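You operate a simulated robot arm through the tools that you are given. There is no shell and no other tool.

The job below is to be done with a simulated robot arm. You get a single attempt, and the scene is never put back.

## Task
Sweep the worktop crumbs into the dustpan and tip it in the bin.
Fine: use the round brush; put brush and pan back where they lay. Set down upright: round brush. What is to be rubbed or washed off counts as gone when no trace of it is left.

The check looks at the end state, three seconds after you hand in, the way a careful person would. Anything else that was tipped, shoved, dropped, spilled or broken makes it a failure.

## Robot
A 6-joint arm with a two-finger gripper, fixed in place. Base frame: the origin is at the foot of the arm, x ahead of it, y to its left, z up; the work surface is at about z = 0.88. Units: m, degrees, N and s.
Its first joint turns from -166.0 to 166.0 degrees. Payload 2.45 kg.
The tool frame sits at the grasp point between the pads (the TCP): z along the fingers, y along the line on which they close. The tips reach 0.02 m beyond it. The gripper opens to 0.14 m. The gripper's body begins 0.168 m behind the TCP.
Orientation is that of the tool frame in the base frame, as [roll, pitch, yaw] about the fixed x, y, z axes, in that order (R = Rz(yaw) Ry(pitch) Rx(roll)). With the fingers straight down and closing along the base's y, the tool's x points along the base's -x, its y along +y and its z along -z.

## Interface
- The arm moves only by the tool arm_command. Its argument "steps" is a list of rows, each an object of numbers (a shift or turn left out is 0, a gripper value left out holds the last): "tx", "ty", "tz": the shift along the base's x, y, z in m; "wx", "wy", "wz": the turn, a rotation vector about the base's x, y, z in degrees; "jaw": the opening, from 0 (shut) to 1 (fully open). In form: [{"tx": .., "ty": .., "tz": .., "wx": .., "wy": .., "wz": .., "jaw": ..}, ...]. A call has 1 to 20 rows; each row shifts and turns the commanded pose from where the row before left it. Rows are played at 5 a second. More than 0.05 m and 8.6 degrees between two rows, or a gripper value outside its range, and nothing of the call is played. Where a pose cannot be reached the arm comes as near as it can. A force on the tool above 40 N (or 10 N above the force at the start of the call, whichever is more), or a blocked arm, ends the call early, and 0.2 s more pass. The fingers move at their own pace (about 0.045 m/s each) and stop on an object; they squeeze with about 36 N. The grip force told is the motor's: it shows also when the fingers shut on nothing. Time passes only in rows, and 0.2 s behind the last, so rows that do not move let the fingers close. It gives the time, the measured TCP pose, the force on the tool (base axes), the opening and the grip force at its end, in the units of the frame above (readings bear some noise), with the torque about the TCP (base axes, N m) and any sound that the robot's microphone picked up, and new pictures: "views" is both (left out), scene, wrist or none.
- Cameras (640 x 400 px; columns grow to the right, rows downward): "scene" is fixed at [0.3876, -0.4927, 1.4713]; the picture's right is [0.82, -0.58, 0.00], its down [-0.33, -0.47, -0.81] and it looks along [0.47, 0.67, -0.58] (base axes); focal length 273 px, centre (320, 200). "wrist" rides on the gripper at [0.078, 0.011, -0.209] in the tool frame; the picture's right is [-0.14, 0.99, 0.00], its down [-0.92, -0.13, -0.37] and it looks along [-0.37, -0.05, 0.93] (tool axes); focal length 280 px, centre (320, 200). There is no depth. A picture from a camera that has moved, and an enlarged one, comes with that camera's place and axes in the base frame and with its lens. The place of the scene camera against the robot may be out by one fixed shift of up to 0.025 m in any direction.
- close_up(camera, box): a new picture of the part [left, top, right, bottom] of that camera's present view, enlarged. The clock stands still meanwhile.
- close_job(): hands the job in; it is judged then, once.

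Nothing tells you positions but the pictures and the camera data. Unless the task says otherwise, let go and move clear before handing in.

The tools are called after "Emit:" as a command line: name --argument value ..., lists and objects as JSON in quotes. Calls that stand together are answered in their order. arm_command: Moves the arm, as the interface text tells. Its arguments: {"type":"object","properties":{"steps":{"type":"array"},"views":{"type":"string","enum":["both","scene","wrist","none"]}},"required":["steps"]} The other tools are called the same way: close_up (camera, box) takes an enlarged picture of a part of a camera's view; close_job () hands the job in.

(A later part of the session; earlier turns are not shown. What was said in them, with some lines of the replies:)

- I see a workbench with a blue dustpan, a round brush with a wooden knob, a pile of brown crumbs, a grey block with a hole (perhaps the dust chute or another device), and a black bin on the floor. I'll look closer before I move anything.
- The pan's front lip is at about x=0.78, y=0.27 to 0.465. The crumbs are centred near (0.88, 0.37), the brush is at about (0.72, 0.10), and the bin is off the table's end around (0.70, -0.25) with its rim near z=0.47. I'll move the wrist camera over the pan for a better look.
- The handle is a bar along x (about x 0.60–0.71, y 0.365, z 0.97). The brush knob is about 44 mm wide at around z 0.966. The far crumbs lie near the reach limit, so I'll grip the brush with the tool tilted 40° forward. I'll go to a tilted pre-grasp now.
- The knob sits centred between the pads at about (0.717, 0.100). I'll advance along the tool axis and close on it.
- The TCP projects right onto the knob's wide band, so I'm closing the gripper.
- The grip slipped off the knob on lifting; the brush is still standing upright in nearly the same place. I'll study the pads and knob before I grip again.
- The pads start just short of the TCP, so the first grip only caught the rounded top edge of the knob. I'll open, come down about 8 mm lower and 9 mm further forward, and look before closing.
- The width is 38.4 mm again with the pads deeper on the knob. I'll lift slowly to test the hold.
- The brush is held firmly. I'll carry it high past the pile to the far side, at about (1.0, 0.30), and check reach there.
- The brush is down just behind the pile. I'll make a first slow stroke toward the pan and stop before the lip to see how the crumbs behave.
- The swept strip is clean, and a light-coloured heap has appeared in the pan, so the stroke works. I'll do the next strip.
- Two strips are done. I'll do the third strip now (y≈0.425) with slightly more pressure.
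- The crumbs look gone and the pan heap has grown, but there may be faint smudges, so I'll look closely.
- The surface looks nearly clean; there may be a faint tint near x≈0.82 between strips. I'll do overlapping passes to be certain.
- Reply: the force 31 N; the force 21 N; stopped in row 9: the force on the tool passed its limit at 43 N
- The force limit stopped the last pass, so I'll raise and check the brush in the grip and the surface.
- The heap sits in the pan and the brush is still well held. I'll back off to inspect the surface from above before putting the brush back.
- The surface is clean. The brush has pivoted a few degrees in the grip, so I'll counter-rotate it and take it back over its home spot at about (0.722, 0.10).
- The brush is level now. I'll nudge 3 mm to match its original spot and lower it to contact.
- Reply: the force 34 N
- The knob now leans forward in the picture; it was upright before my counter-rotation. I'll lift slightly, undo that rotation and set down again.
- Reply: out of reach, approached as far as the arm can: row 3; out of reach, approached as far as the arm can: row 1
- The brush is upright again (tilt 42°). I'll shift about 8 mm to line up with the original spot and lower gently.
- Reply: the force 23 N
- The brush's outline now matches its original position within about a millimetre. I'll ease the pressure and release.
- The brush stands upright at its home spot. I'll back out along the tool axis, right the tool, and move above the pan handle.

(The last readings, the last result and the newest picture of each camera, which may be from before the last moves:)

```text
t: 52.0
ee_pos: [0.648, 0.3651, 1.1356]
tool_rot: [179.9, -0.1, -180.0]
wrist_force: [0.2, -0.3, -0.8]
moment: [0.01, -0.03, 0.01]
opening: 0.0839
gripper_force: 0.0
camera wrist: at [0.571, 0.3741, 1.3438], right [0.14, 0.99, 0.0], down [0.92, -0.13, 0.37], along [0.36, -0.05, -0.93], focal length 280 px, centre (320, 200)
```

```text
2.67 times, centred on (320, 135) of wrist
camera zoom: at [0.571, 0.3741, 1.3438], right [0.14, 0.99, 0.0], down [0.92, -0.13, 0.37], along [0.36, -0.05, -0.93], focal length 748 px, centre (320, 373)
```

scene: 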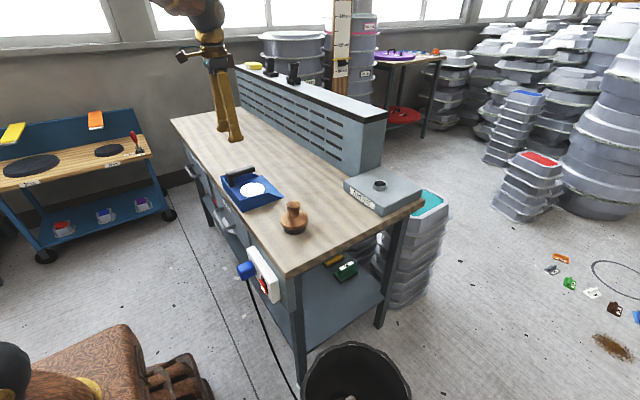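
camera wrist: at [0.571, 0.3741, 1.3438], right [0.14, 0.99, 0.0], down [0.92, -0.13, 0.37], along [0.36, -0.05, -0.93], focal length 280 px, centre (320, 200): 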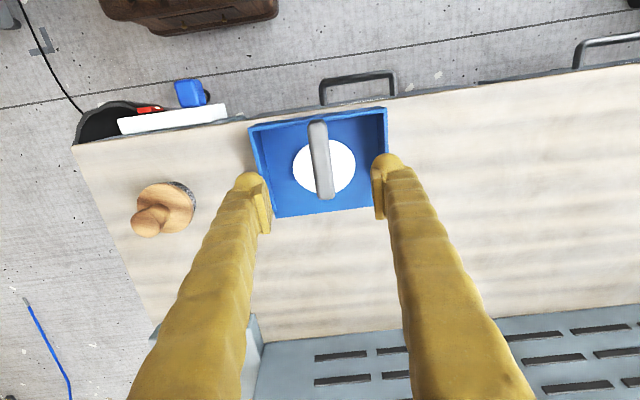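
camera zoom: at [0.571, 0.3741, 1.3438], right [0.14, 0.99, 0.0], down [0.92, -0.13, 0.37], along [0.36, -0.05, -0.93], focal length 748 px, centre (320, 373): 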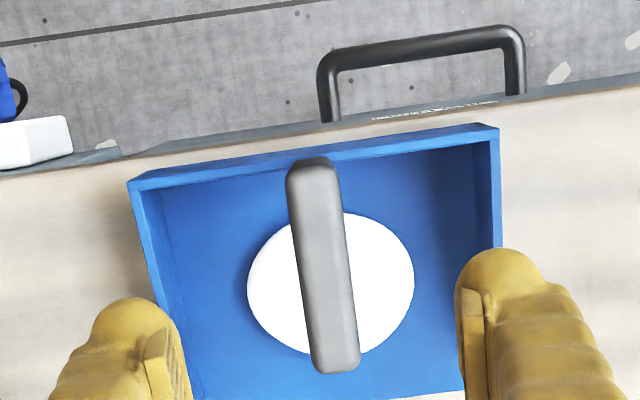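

The brush is upright and back within a few mm. The handle bar runs x 0.61–0.71 at y≈0.363, so I'll descend to grip it mid-bar.

Emit:
arm_command --steps '[{"tx": 0.014, "ty": -0.002, "tz": -0.04}, {"tz": -0.045}, {"tz": -0.045}, {"tz": -0.02}, {}]'

Emit:
close_up --camera "wrist" --box '[200, 90, 440, 240]'

Emit:
close_up --camera "scene" --box '[200, 140, 296, 200]'

```text
t: 53.1
ee_pos: [0.6633, 0.3611, 0.9826]
tool_rot: [180.0, 0.0, 179.9]
wrist_force: [0.4, -0.3, -0.1]
moment: [-0.01, -0.02, -0.02]
opening: 0.0838
gripper_force: 0.1
camera wrist: at [0.5852, 0.3726, 1.1906], right [0.14, 0.99, 0.0], down [0.92, -0.13, 0.37], along [0.36, -0.05, -0.93], focal length 280 px, centre (320, 200)
```

scene: 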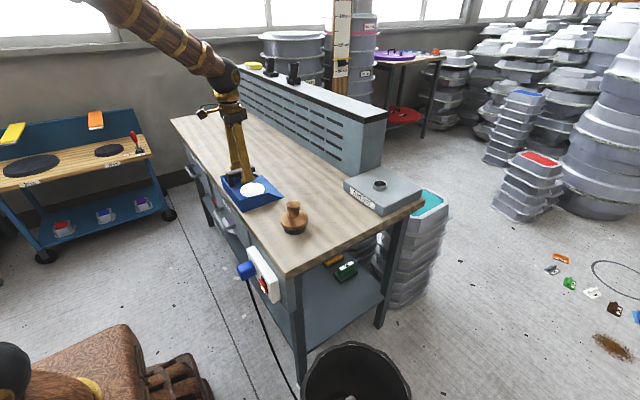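
wrist: 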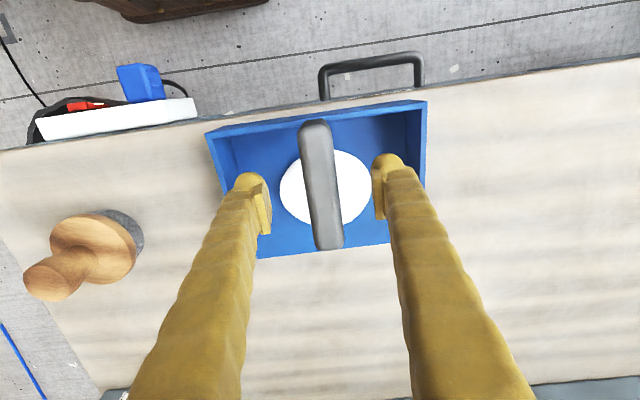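

```text
2.67 times, centred on (320, 165) of wrist
camera zoom: at [0.5852, 0.3726, 1.1906], right [0.14, 0.99, 0.0], down [0.92, -0.13, 0.37], along [0.36, -0.05, -0.93], focal length 748 px, centre (320, 293)
```

zoom: 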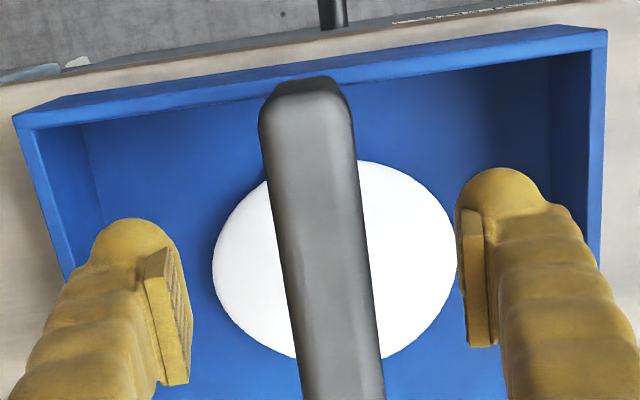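

```text
6.67 times, centred on (248, 170) of scene
camera zoom: at [0.3876, -0.4927, 1.4713], right [0.82, -0.58, 0.0], down [-0.33, -0.47, -0.81], along [0.47, 0.67, -0.58], focal length 1818 px, centre (800, 400)
```

zoom: 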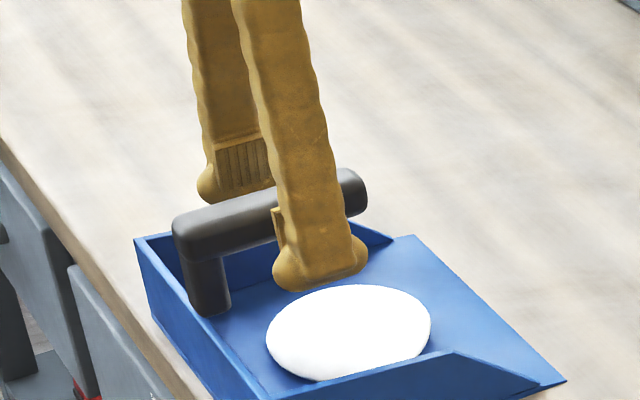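

Emit:
arm_command --steps '[{"tz": -0.02, "ty": 0.001}, {}, {"jaw": 0.1}, {"jaw": 0.1}, {"jaw": 0.1}, {"jaw": 0.1}, {"jaw": 0.1}, {"jaw": 0.1}]'

Emit:
close_up --camera "scene" --box '[200, 140, 296, 200]'

Emit:
close_up --camera "wrist" --box '[200, 90, 440, 240]'

```text
t: 55.0
ee_pos: [0.6616, 0.3626, 0.9628]
tool_rot: [179.9, 0.0, -179.9]
wrist_force: [0.2, 0.0, -0.4]
moment: [-0.04, -0.01, -0.01]
opening: 0.0214
gripper_force: 36.1
camera wrist: at [0.585, 0.3733, 1.1707], right [0.14, 0.99, 0.0], down [0.92, -0.13, 0.37], along [0.36, -0.05, -0.93], focal length 280 px, centre (320, 200)
```

scene: 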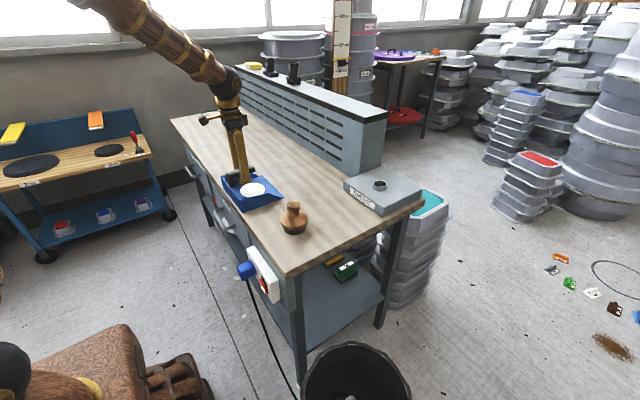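
wrist: 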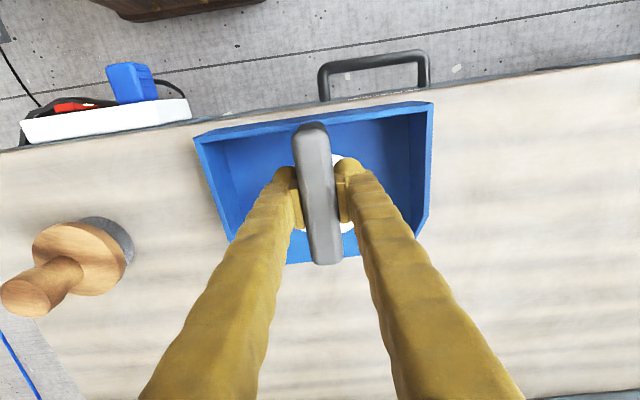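

```text
6.67 times, centred on (248, 170) of scene
camera zoom: at [0.3876, -0.4927, 1.4713], right [0.82, -0.58, 0.0], down [-0.33, -0.47, -0.81], along [0.47, 0.67, -0.58], focal length 1818 px, centre (800, 400)
```

zoom: 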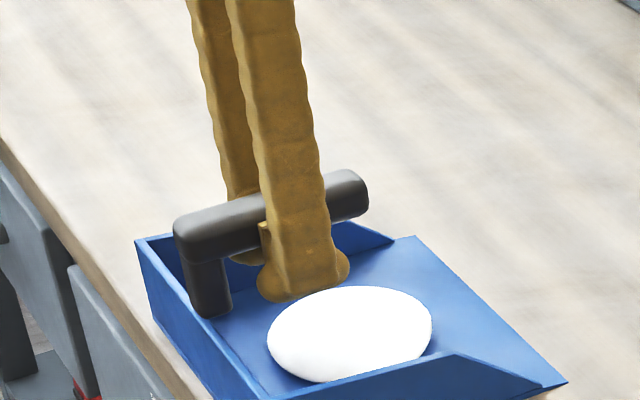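

```text
2.67 times, centred on (320, 165) of wrist
camera zoom: at [0.585, 0.3733, 1.1707], right [0.14, 0.99, 0.0], down [0.92, -0.13, 0.37], along [0.36, -0.05, -0.93], focal length 748 px, centre (320, 293)
```

zoom: 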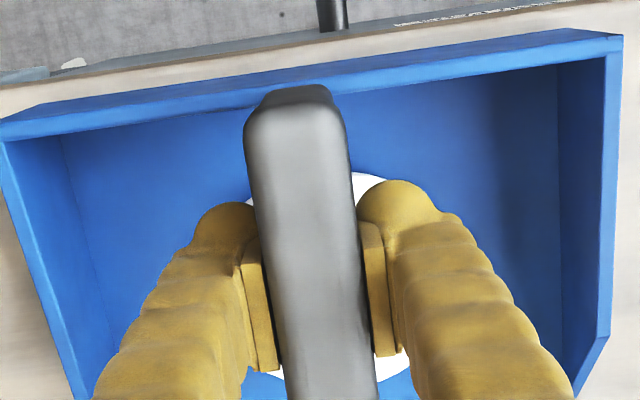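

I'm gripping the handle (21.4 mm). I'll lift the pan gently and check that it hangs level.

Emit:
arm_command --steps '[{"tz": 0.004}, {"tz": 0.008}, {"tz": 0.015}, {"tz": 0.02}, {}]'

Emit:
close_up --camera "scene" --box '[200, 130, 296, 200]'

```text
t: 56.1
ee_pos: [0.6626, 0.3629, 1.0126]
tool_rot: [179.9, 0.0, -179.9]
wrist_force: [0.1, -0.4, -2.0]
moment: [0.01, 0.0, 0.0]
opening: 0.0216
gripper_force: 36.3
camera wrist: at [0.5847, 0.3729, 1.2208], right [0.14, 0.99, 0.0], down [0.92, -0.13, 0.37], along [0.36, -0.05, -0.93], focal length 280 px, centre (320, 200)
```

scene: 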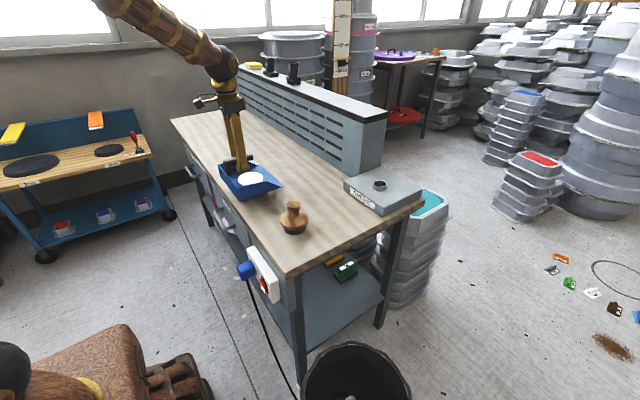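
wrist: 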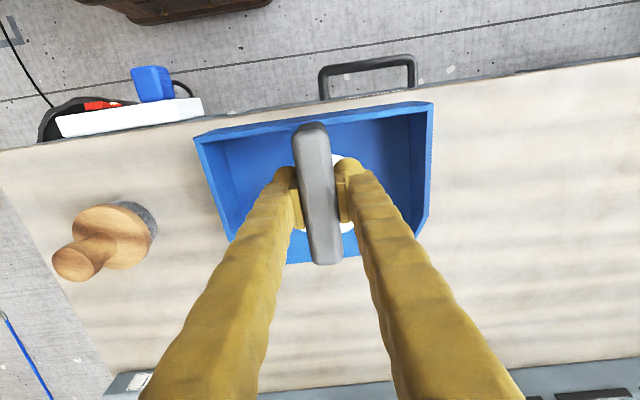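

```text
5.71 times, centred on (248, 165) of scene
camera zoom: at [0.3876, -0.4927, 1.4713], right [0.82, -0.58, 0.0], down [-0.33, -0.47, -0.81], along [0.47, 0.67, -0.58], focal length 1558 px, centre (731, 400)
```

zoom: 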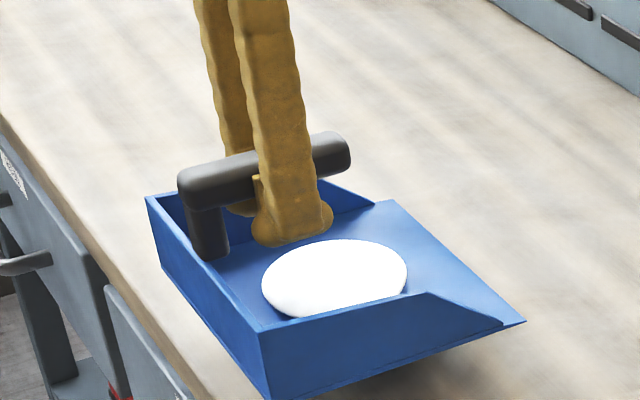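

The pan is balanced and light. I'll raise it clear, carry it level over the brush, and yaw it 90° so its mouth faces away from the table over the bin.

Emit:
arm_command --steps '[{"tz": 0.03}, {"tz": 0.04}, {"tz": 0.04}, {}]' --views "none"

Emit:
arm_command --steps '[{"ty": -0.0295, "tx": 0.001, "wz": -4.5}, {"ty": -0.0295, "tx": 0.001, "wz": -4.5}, {"ty": -0.0295, "tx": 0.001, "wz": -4.5}, {"ty": -0.0295, "tx": 0.001, "wz": -4.5}, {"ty": -0.0295, "tx": 0.001, "wz": -4.5}, {"ty": -0.0295, "tx": 0.001, "wz": -4.5}, {"ty": -0.0295, "tx": 0.001, "wz": -4.5}, {"ty": -0.0295, "tx": 0.001, "wz": -4.5}, {"ty": -0.0295, "tx": 0.001, "wz": -4.5}, {"ty": -0.0295, "tx": 0.001, "wz": -4.5}, {"ty": -0.0295, "tx": 0.001, "wz": -4.5}, {"ty": -0.0295, "tx": 0.001, "wz": -4.5}, {"ty": -0.0295, "tx": 0.001, "wz": -4.5}, {"ty": -0.0295, "tx": 0.001, "wz": -4.5}, {"ty": -0.0295, "tx": 0.001, "wz": -4.5}, {"ty": -0.0295, "tx": 0.001, "wz": -4.5}, {"ty": -0.0295, "tx": 0.001, "wz": -4.5}, {"ty": -0.0295, "tx": 0.001, "wz": -4.5}, {"ty": -0.0295, "tx": 0.001, "wz": -4.5}, {"ty": -0.0295, "tx": 0.001, "wz": -4.5}]'

```text
t: 57.1
ee_pos: [0.6647, 0.3612, 1.1212]
tool_rot: [179.9, 0.0, -180.0]
wrist_force: [0.3, 0.4, -1.8]
moment: [-0.02, -0.01, 0.01]
opening: 0.0215
gripper_force: 36.4
```

```text
t: 61.4
ee_pos: [0.6842, -0.2252, 1.1207]
tool_rot: [179.9, 0.0, 89.9]
wrist_force: [0.9, -0.4, -1.6]
moment: [-0.03, -0.02, 0.03]
opening: 0.0219
gripper_force: 36.2
camera wrist: at [0.6945, -0.1487, 1.3286], right [0.99, -0.14, 0.0], down [-0.13, -0.92, 0.37], along [-0.05, -0.36, -0.93], focal length 280 px, centre (320, 200)
```

scene: 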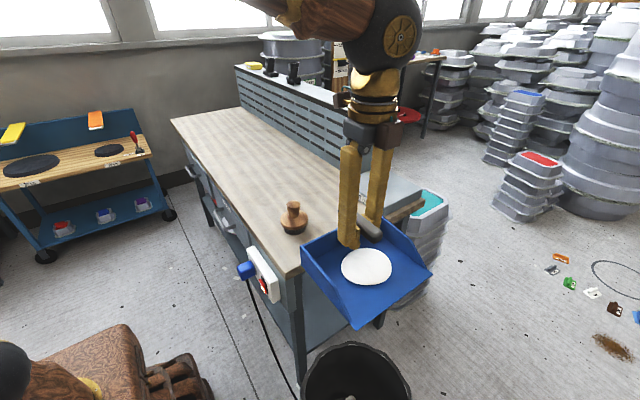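
wrist: 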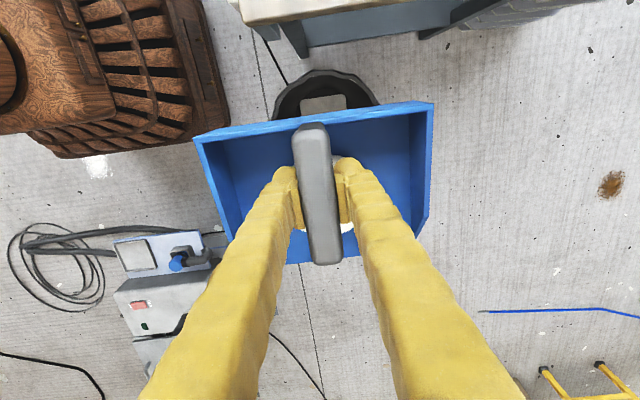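

The bin's mouth centre works out to about (0.70, -0.265), with radius around 0.17. I'll centre over it and lower to z≈0.82, outside the table edge.

Emit:
arm_command --steps '[{"tx": 0.008, "ty": -0.015}, {"tx": 0.008, "ty": -0.015}, {"tz": -0.04}, {"tz": -0.04}, {"tz": -0.04}, {"tz": -0.04}, {"tz": -0.04}, {"tz": -0.04}, {"tz": -0.04}, {"tz": -0.02}, {}]'

```text
t: 63.8
ee_pos: [0.6978, -0.2551, 0.8233]
tool_rot: [179.9, 0.0, 90.0]
wrist_force: [0.2, 0.1, -1.5]
moment: [0.01, -0.02, -0.01]
opening: 0.0212
gripper_force: 36.2
camera wrist: at [0.7096, -0.1778, 1.0316], right [0.99, -0.14, 0.0], down [-0.13, -0.92, 0.37], along [-0.05, -0.36, -0.93], focal length 280 px, centre (320, 200)
```

scene: 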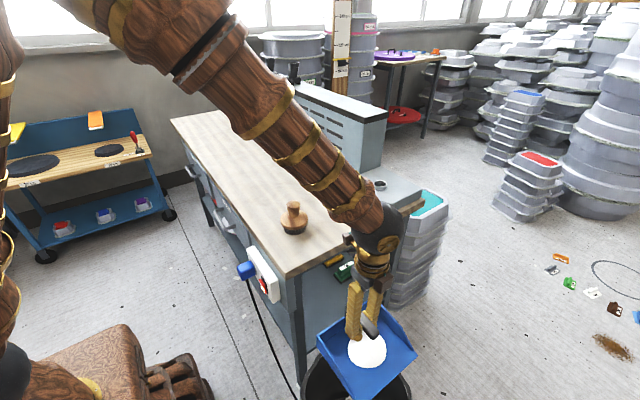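
wrist: 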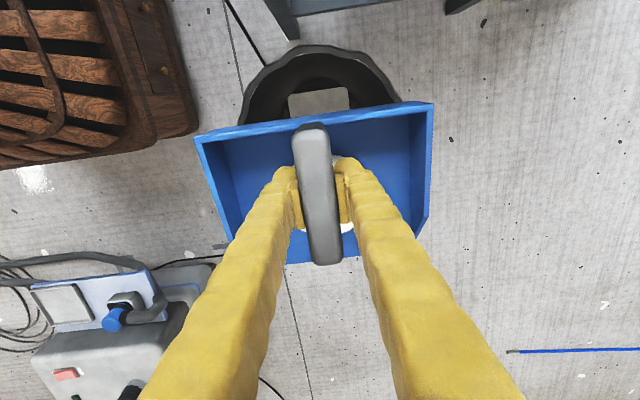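

The bin rim is confirmed at z≈0.43, centred beneath the pan. I'll tip the pan's mouth down into the bin now.

Emit:
arm_command --steps '[{"wx": 7}, {"wx": 7}, {"wx": 7}, {"wx": 7}, {"wx": 7}, {"wx": 7}, {"wx": 7}, {}]'

Emit:
close_up --camera "scene" --box '[290, 250, 450, 400]'

```text
t: 65.5
ee_pos: [0.6996, -0.2565, 0.8219]
tool_rot: [179.9, -49.0, 90.0]
wrist_force: [-0.5, 0.1, -2.0]
moment: [-0.08, -0.02, 0.0]
opening: 0.0217
gripper_force: 35.7
camera wrist: at [0.7105, -0.3637, 1.0174], right [0.99, -0.09, -0.1], down [-0.13, -0.88, -0.45], along [-0.05, 0.46, -0.88], focal length 280 px, centre (320, 200)
```

scene: 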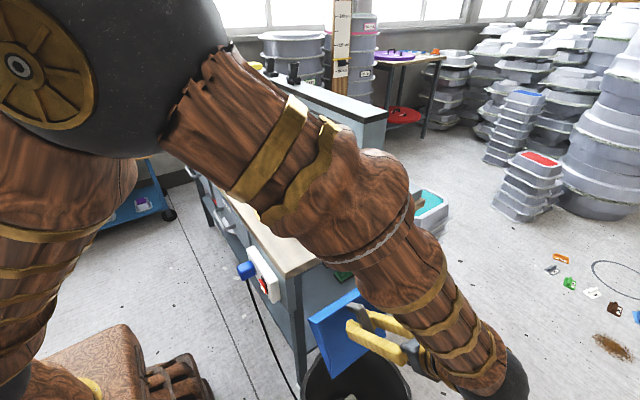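
wrist: 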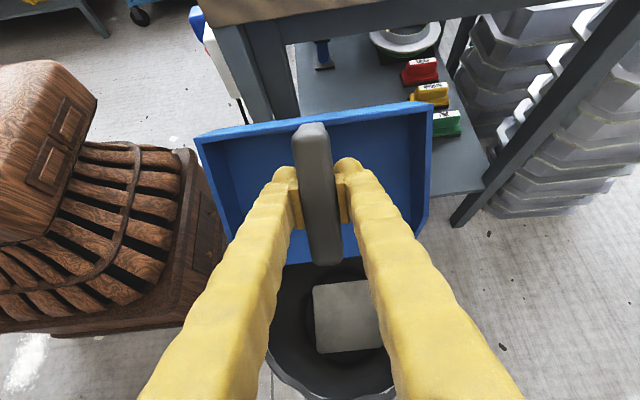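

```text
2.67 times, centred on (370, 325) of scene
camera zoom: at [0.3876, -0.4927, 1.4713], right [0.82, -0.58, 0.0], down [-0.33, -0.47, -0.81], along [0.47, 0.67, -0.58], focal length 727 px, centre (187, -133)
```

zoom: 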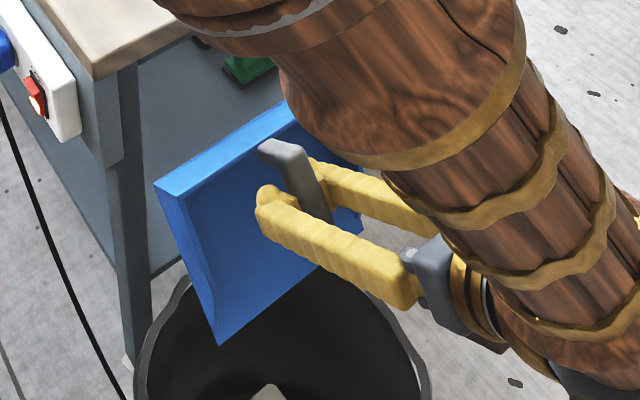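

Emit:
close_up --camera "wrist" --box '[180, 90, 440, 260]'

Emit:
close_up --camera "wrist" --box '[240, 240, 420, 400]'

```text
2.35 times, centred on (310, 175) of wrist
camera zoom: at [0.7105, -0.3637, 1.0174], right [0.99, -0.09, -0.1], down [-0.13, -0.88, -0.45], along [-0.05, 0.46, -0.88], focal length 660 px, centre (344, 259)
```

zoom: 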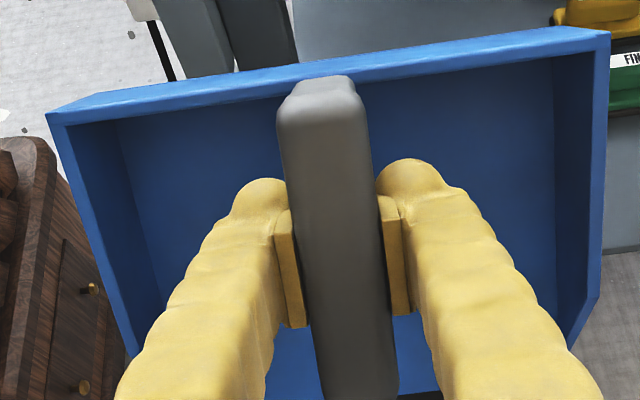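

```text
2.50 times, centred on (330, 320) of wrist
camera zoom: at [0.7105, -0.3637, 1.0174], right [0.99, -0.09, -0.1], down [-0.13, -0.88, -0.45], along [-0.05, 0.46, -0.88], focal length 701 px, centre (295, -100)
```

zoom: 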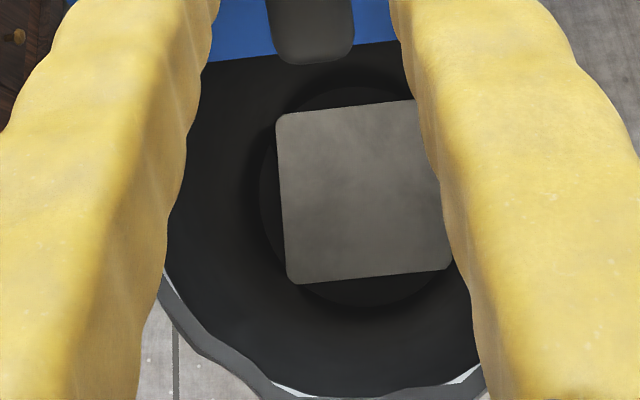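

The pan is empty. I'll hold a moment, then reverse the motions: level, raise.

Emit:
arm_command --steps '[{}, {}, {}, {"wx": -7}, {"wx": -7}, {"wx": -7}, {"wx": -7}, {"wx": -7}, {"wx": -7}, {"wx": -7}, {"tz": 0.02}, {"tz": 0.04}, {"tz": 0.04}, {"tz": 0.04}, {"tz": 0.04}, {"tz": 0.04}, {"tz": 0.04}, {"tz": 0.04}, {}]'

Emit:
close_up --camera "scene" --box '[240, 170, 460, 310]'

```text
t: 69.5
ee_pos: [0.6992, -0.2597, 1.1248]
tool_rot: [179.9, 0.0, 90.1]
wrist_force: [-0.6, 0.4, -2.5]
moment: [-0.04, 0.01, 0.03]
opening: 0.0219
gripper_force: 35.6
camera wrist: at [0.71, -0.1819, 1.3331], right [0.99, -0.14, 0.0], down [-0.13, -0.92, 0.37], along [-0.05, -0.36, -0.93], focal length 280 px, centre (320, 200)
```

scene: 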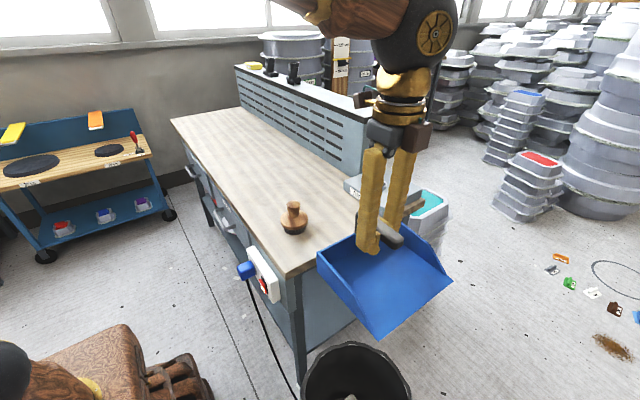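
wrist: 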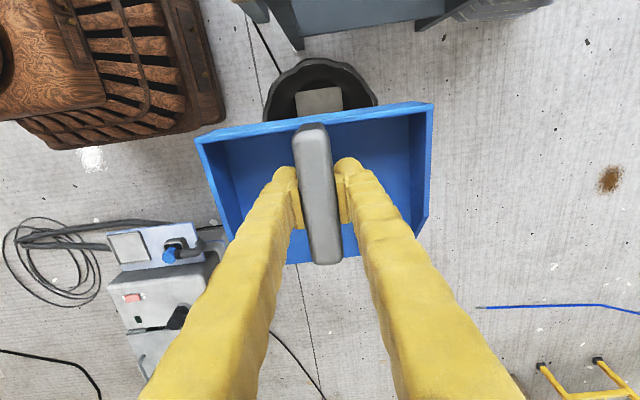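

```text
2.86 times, centred on (350, 240) of scene
camera zoom: at [0.3876, -0.4927, 1.4713], right [0.82, -0.58, 0.0], down [-0.33, -0.47, -0.81], along [0.47, 0.67, -0.58], focal length 779 px, centre (234, 86)
```

zoom: 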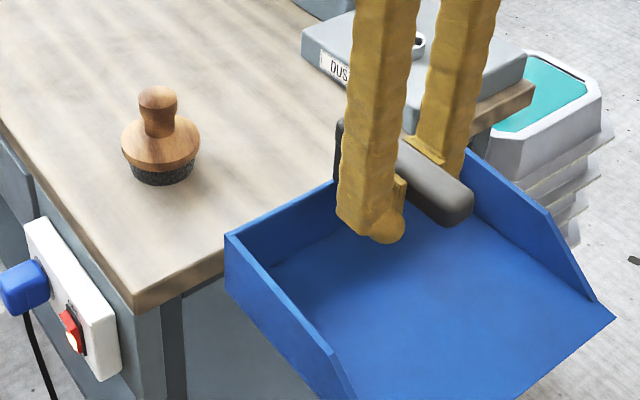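

The pan is empty and level, and the brush is undisturbed. I'll carry the pan back by the reverse path.

Emit:
arm_command --steps '[{"tx": -0.016, "ty": 0.03}]' --views "none"

Emit:
arm_command --steps '[{"ty": 0.0295, "tx": -0.001, "wz": 4.5}, {"ty": 0.0295, "tx": -0.001, "wz": 4.5}, {"ty": 0.0295, "tx": -0.001, "wz": 4.5}, {"ty": 0.0295, "tx": -0.001, "wz": 4.5}, {"ty": 0.0295, "tx": -0.001, "wz": 4.5}, {"ty": 0.0295, "tx": -0.001, "wz": 4.5}, {"ty": 0.0295, "tx": -0.001, "wz": 4.5}, {"ty": 0.0295, "tx": -0.001, "wz": 4.5}, {"ty": 0.0295, "tx": -0.001, "wz": 4.5}, {"ty": 0.0295, "tx": -0.001, "wz": 4.5}, {"ty": 0.0295, "tx": -0.001, "wz": 4.5}, {"ty": 0.0295, "tx": -0.001, "wz": 4.5}, {"ty": 0.0295, "tx": -0.001, "wz": 4.5}, {"ty": 0.0295, "tx": -0.001, "wz": 4.5}, {"ty": 0.0295, "tx": -0.001, "wz": 4.5}, {"ty": 0.0295, "tx": -0.001, "wz": 4.5}, {"ty": 0.0295, "tx": -0.001, "wz": 4.5}, {"ty": 0.0295, "tx": -0.001, "wz": 4.5}, {"ty": 0.0295, "tx": -0.001, "wz": 4.5}, {"ty": 0.0295, "tx": -0.001, "wz": 4.5}]' --views "none"

Emit:
arm_command --steps '[{}, {"tz": -0.04}, {"tz": -0.04}, {"tz": -0.03}, {"tz": -0.025}, {}]'

Emit:
close_up --camera "scene" --box '[200, 140, 296, 200]'

```text
t: 70.0
ee_pos: [0.6823, -0.2282, 1.1224]
tool_rot: [180.0, 0.0, 90.0]
wrist_force: [-0.5, 0.5, -1.8]
moment: [0.0, -0.05, 0.0]
opening: 0.0214
gripper_force: 36.2
```

```text
t: 74.2
ee_pos: [0.6634, 0.3644, 1.1215]
tool_rot: [179.9, -0.1, -179.9]
wrist_force: [0.6, 0.0, -2.2]
moment: [-0.01, 0.02, 0.02]
opening: 0.0218
gripper_force: 36.3
```

```text
t: 75.5
ee_pos: [0.6624, 0.3649, 0.9874]
tool_rot: [179.9, -0.1, -180.0]
wrist_force: [0.5, 0.3, -2.1]
moment: [0.02, 0.01, 0.01]
opening: 0.0215
gripper_force: 36.0
camera wrist: at [0.5846, 0.3735, 1.1963], right [0.14, 0.99, 0.0], down [0.92, -0.13, 0.37], along [0.36, -0.05, -0.93], focal length 280 px, centre (320, 200)
```

scene: 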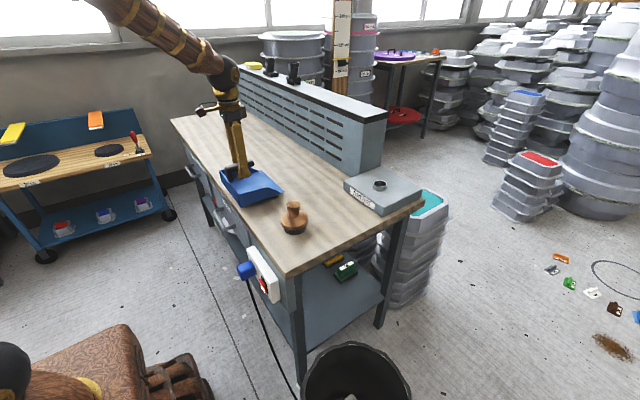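
wrist: 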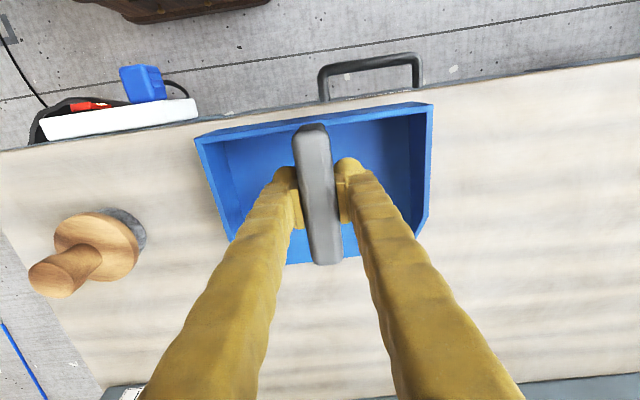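

```text
6.67 times, centred on (248, 170) of scene
camera zoom: at [0.3876, -0.4927, 1.4713], right [0.82, -0.58, 0.0], down [-0.33, -0.47, -0.81], along [0.47, 0.67, -0.58], focal length 1818 px, centre (800, 400)
```

zoom: 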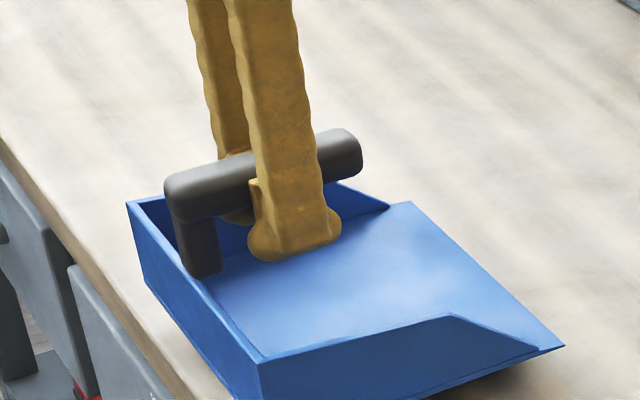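

Emit:
arm_command --steps '[{"tz": -0.012}, {"tz": -0.006}, {"tz": -0.003}, {"tz": -0.001}, {}]'

Emit:
close_up --camera "scene" --box '[200, 140, 296, 200]'

```text
t: 76.8
ee_pos: [0.662, 0.363, 0.9649]
tool_rot: [179.9, 0.0, -179.9]
wrist_force: [0.2, -0.5, -2.3]
moment: [0.01, 0.0, -0.03]
opening: 0.0216
gripper_force: 36.3
camera wrist: at [0.5849, 0.3734, 1.1727], right [0.14, 0.99, 0.0], down [0.92, -0.13, 0.37], along [0.36, -0.05, -0.93], focal length 280 px, centre (320, 200)
```

scene: 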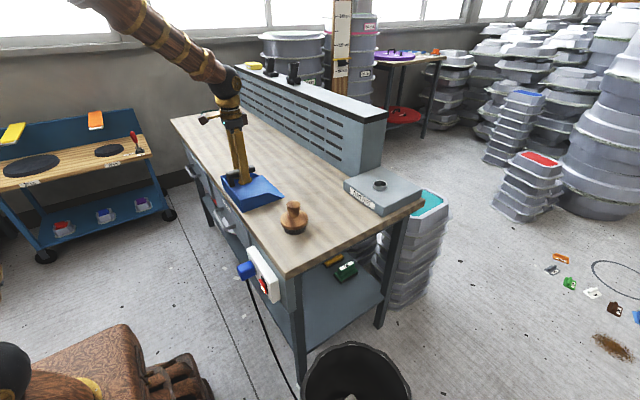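
wrist: 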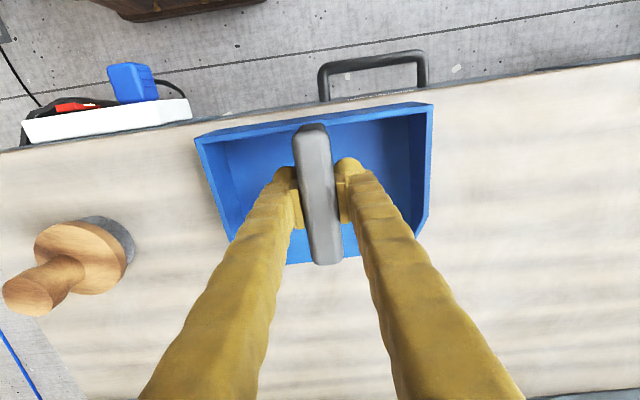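

```text
6.67 times, centred on (248, 170) of scene
camera zoom: at [0.3876, -0.4927, 1.4713], right [0.82, -0.58, 0.0], down [-0.33, -0.47, -0.81], along [0.47, 0.67, -0.58], focal length 1818 px, centre (800, 400)
```

zoom: 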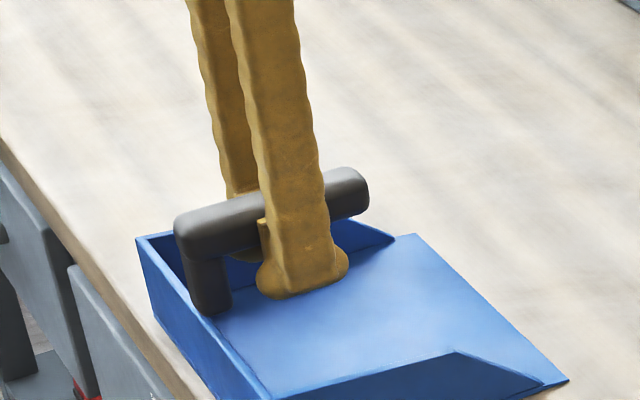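

The pan is aligned with its original outline and about 1–2 mm up. I'll finish lowering to contact.

Emit:
arm_command --steps '[{"tz": -0.001}, {"tz": -0.0007}, {}]' --views "none"

```text
t: 77.5
ee_pos: [0.662, 0.363, 0.9633]
tool_rot: [179.9, 0.1, 179.9]
wrist_force: [0.5, 2.6, 4.4]
moment: [-0.08, 0.33, -0.09]
opening: 0.0216
gripper_force: 35.7
```

Emit:
arm_command --steps '[{"jaw": 0.25}, {"jaw": 0.35}, {"jaw": 0.5}, {"jaw": 0.6}, {}, {"tz": 0.03}, {"tz": 0.04}, {"tz": 0.05}, {"tz": 0.05}, {"tx": -0.04, "tz": 0.03}, {"tx": -0.04, "tz": 0.03}, {}]'

Emit:
close_up --camera "scene" --box '[210, 150, 330, 225]'

Emit:
close_up --camera "wrist" --box '[240, 120, 440, 280]'

Emit:
close_up --camera "scene" --box '[260, 185, 340, 235]'

Emit:
close_up --camera "scene" --box '[220, 250, 460, 400]'

```text
t: 80.2
ee_pos: [0.5835, 0.3621, 1.1908]
tool_rot: [180.0, 0.0, 179.9]
wrist_force: [-0.1, 0.0, 0.1]
moment: [0.04, -0.01, 0.0]
opening: 0.0837
gripper_force: 0.2
camera wrist: at [0.5059, 0.3727, 1.3993], right [0.14, 0.99, 0.0], down [0.92, -0.13, 0.37], along [0.36, -0.05, -0.93], focal length 280 px, centre (320, 200)
```

scene: 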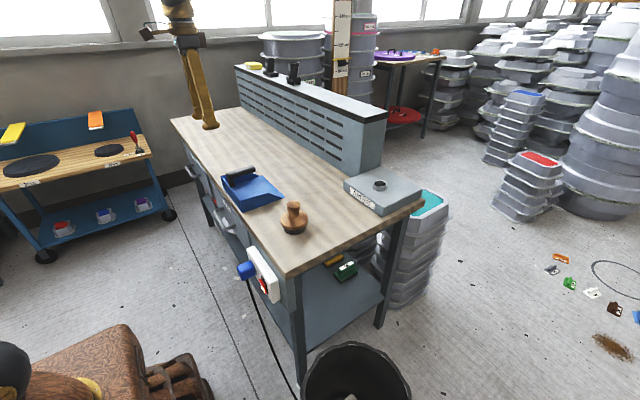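
wrist: 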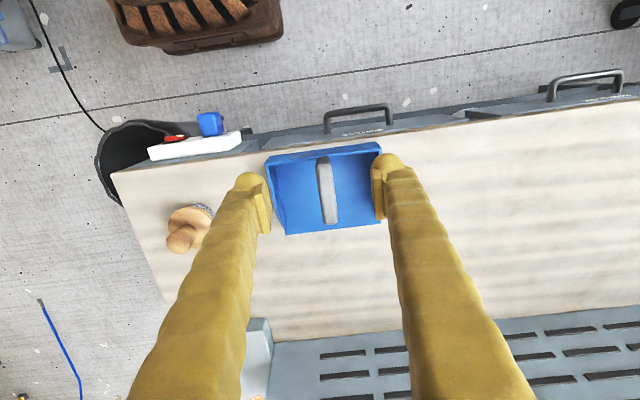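

```text
5.33 times, centred on (270, 188) of scene
camera zoom: at [0.3876, -0.4927, 1.4713], right [0.82, -0.58, 0.0], down [-0.33, -0.47, -0.81], along [0.47, 0.67, -0.58], focal length 1454 px, centre (587, 267)
```

zoom: 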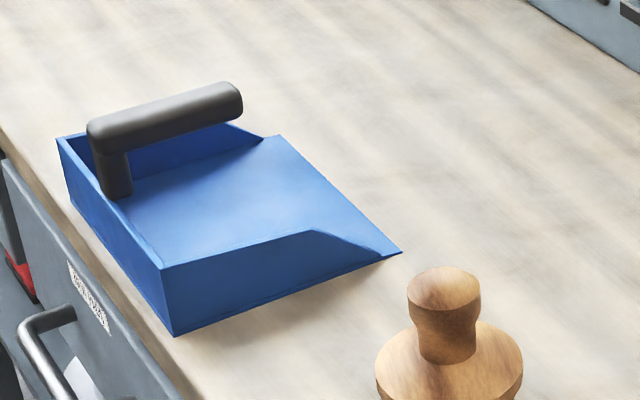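

```text
2.50 times, centred on (340, 200) of wrist
camera zoom: at [0.5059, 0.3727, 1.3993], right [0.14, 0.99, 0.0], down [0.92, -0.13, 0.37], along [0.36, -0.05, -0.93], focal length 701 px, centre (270, 200)
```

zoom: 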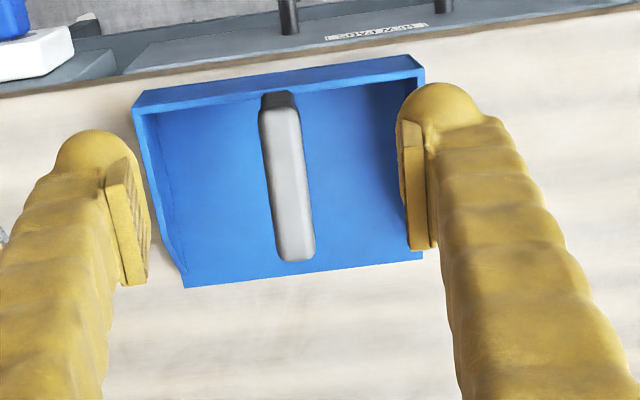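

```text
8.00 times, centred on (300, 210) of scene
camera zoom: at [0.3876, -0.4927, 1.4713], right [0.82, -0.58, 0.0], down [-0.33, -0.47, -0.81], along [0.47, 0.67, -0.58], focal length 2182 px, centre (480, 120)
```

zoom: 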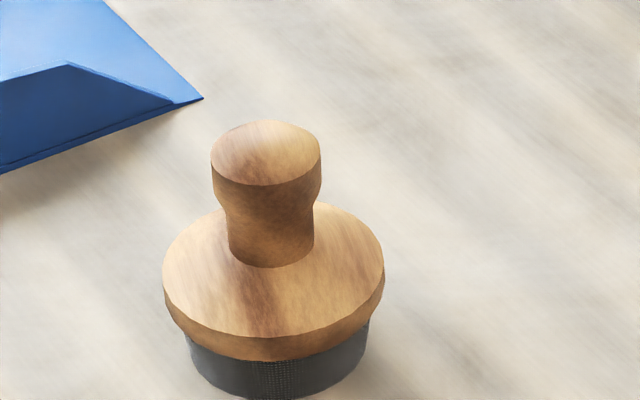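

```text
2.67 times, centred on (340, 325) of scene
camera zoom: at [0.3876, -0.4927, 1.4713], right [0.82, -0.58, 0.0], down [-0.33, -0.47, -0.81], along [0.47, 0.67, -0.58], focal length 727 px, centre (267, -133)
```

zoom: 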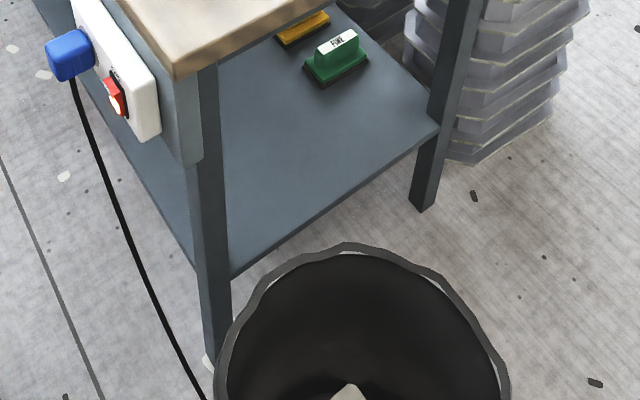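

The pan is back at its original spot and the brush is upright. I'll take one last look at the former crumb area.

Emit:
close_up --camera "wrist" --box '[250, 220, 400, 320]'

Emit:
close_up --camera "scene" --box '[262, 150, 342, 200]'

```text
4.00 times, centred on (325, 270) of wrist
camera zoom: at [0.5059, 0.3727, 1.3993], right [0.14, 0.99, 0.0], down [0.92, -0.13, 0.37], along [0.36, -0.05, -0.93], focal length 1122 px, centre (300, -80)
```

zoom: 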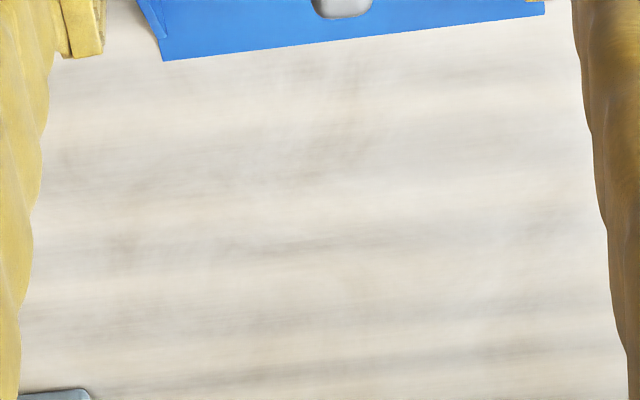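

```text
8.00 times, centred on (302, 175) of scene
camera zoom: at [0.3876, -0.4927, 1.4713], right [0.82, -0.58, 0.0], down [-0.33, -0.47, -0.81], along [0.47, 0.67, -0.58], focal length 2182 px, centre (464, 400)
```

zoom: 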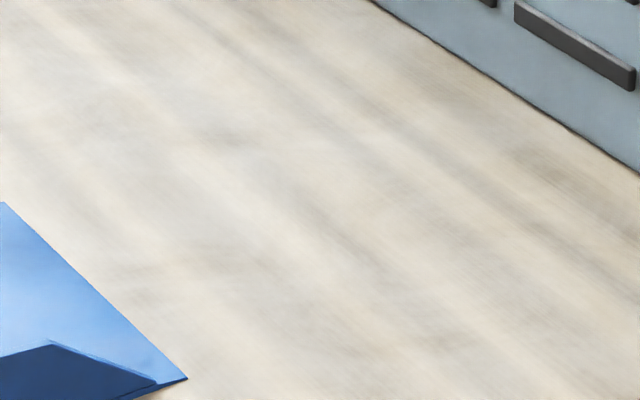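

The worktop is clean with no crumb traces, and the pan is empty and back in place. The round brush stands upright at its spot, and the gripper is open and clear, so I'm handing in.

Emit:
close_job

```text
The job is handed in.
```

The crumbs are off the worktop and tipped into the bin, and I've handed the job in. Close-ups of the swept area from both cameras showed no trace left.

- **Dustpan:** it came up empty after tipping and is back within about 1 mm of where it lay.
- **Round brush:** it stands upright about 5 mm from its original spot.
- **First grip:** my first grip on the brush slipped as I lifted it. It stayed standing and I regripped it lower.
- **Sweeping:** I made three strokes, then overlapping passes as a check. The last pass stopped partway on the force limit, and the area was already clean.
- **Bin:** the cameras don't show the crumbs inside it. I'm going by the pan having emptied while its mouth was over the bin. I saw nothing spilled on the floor around it.
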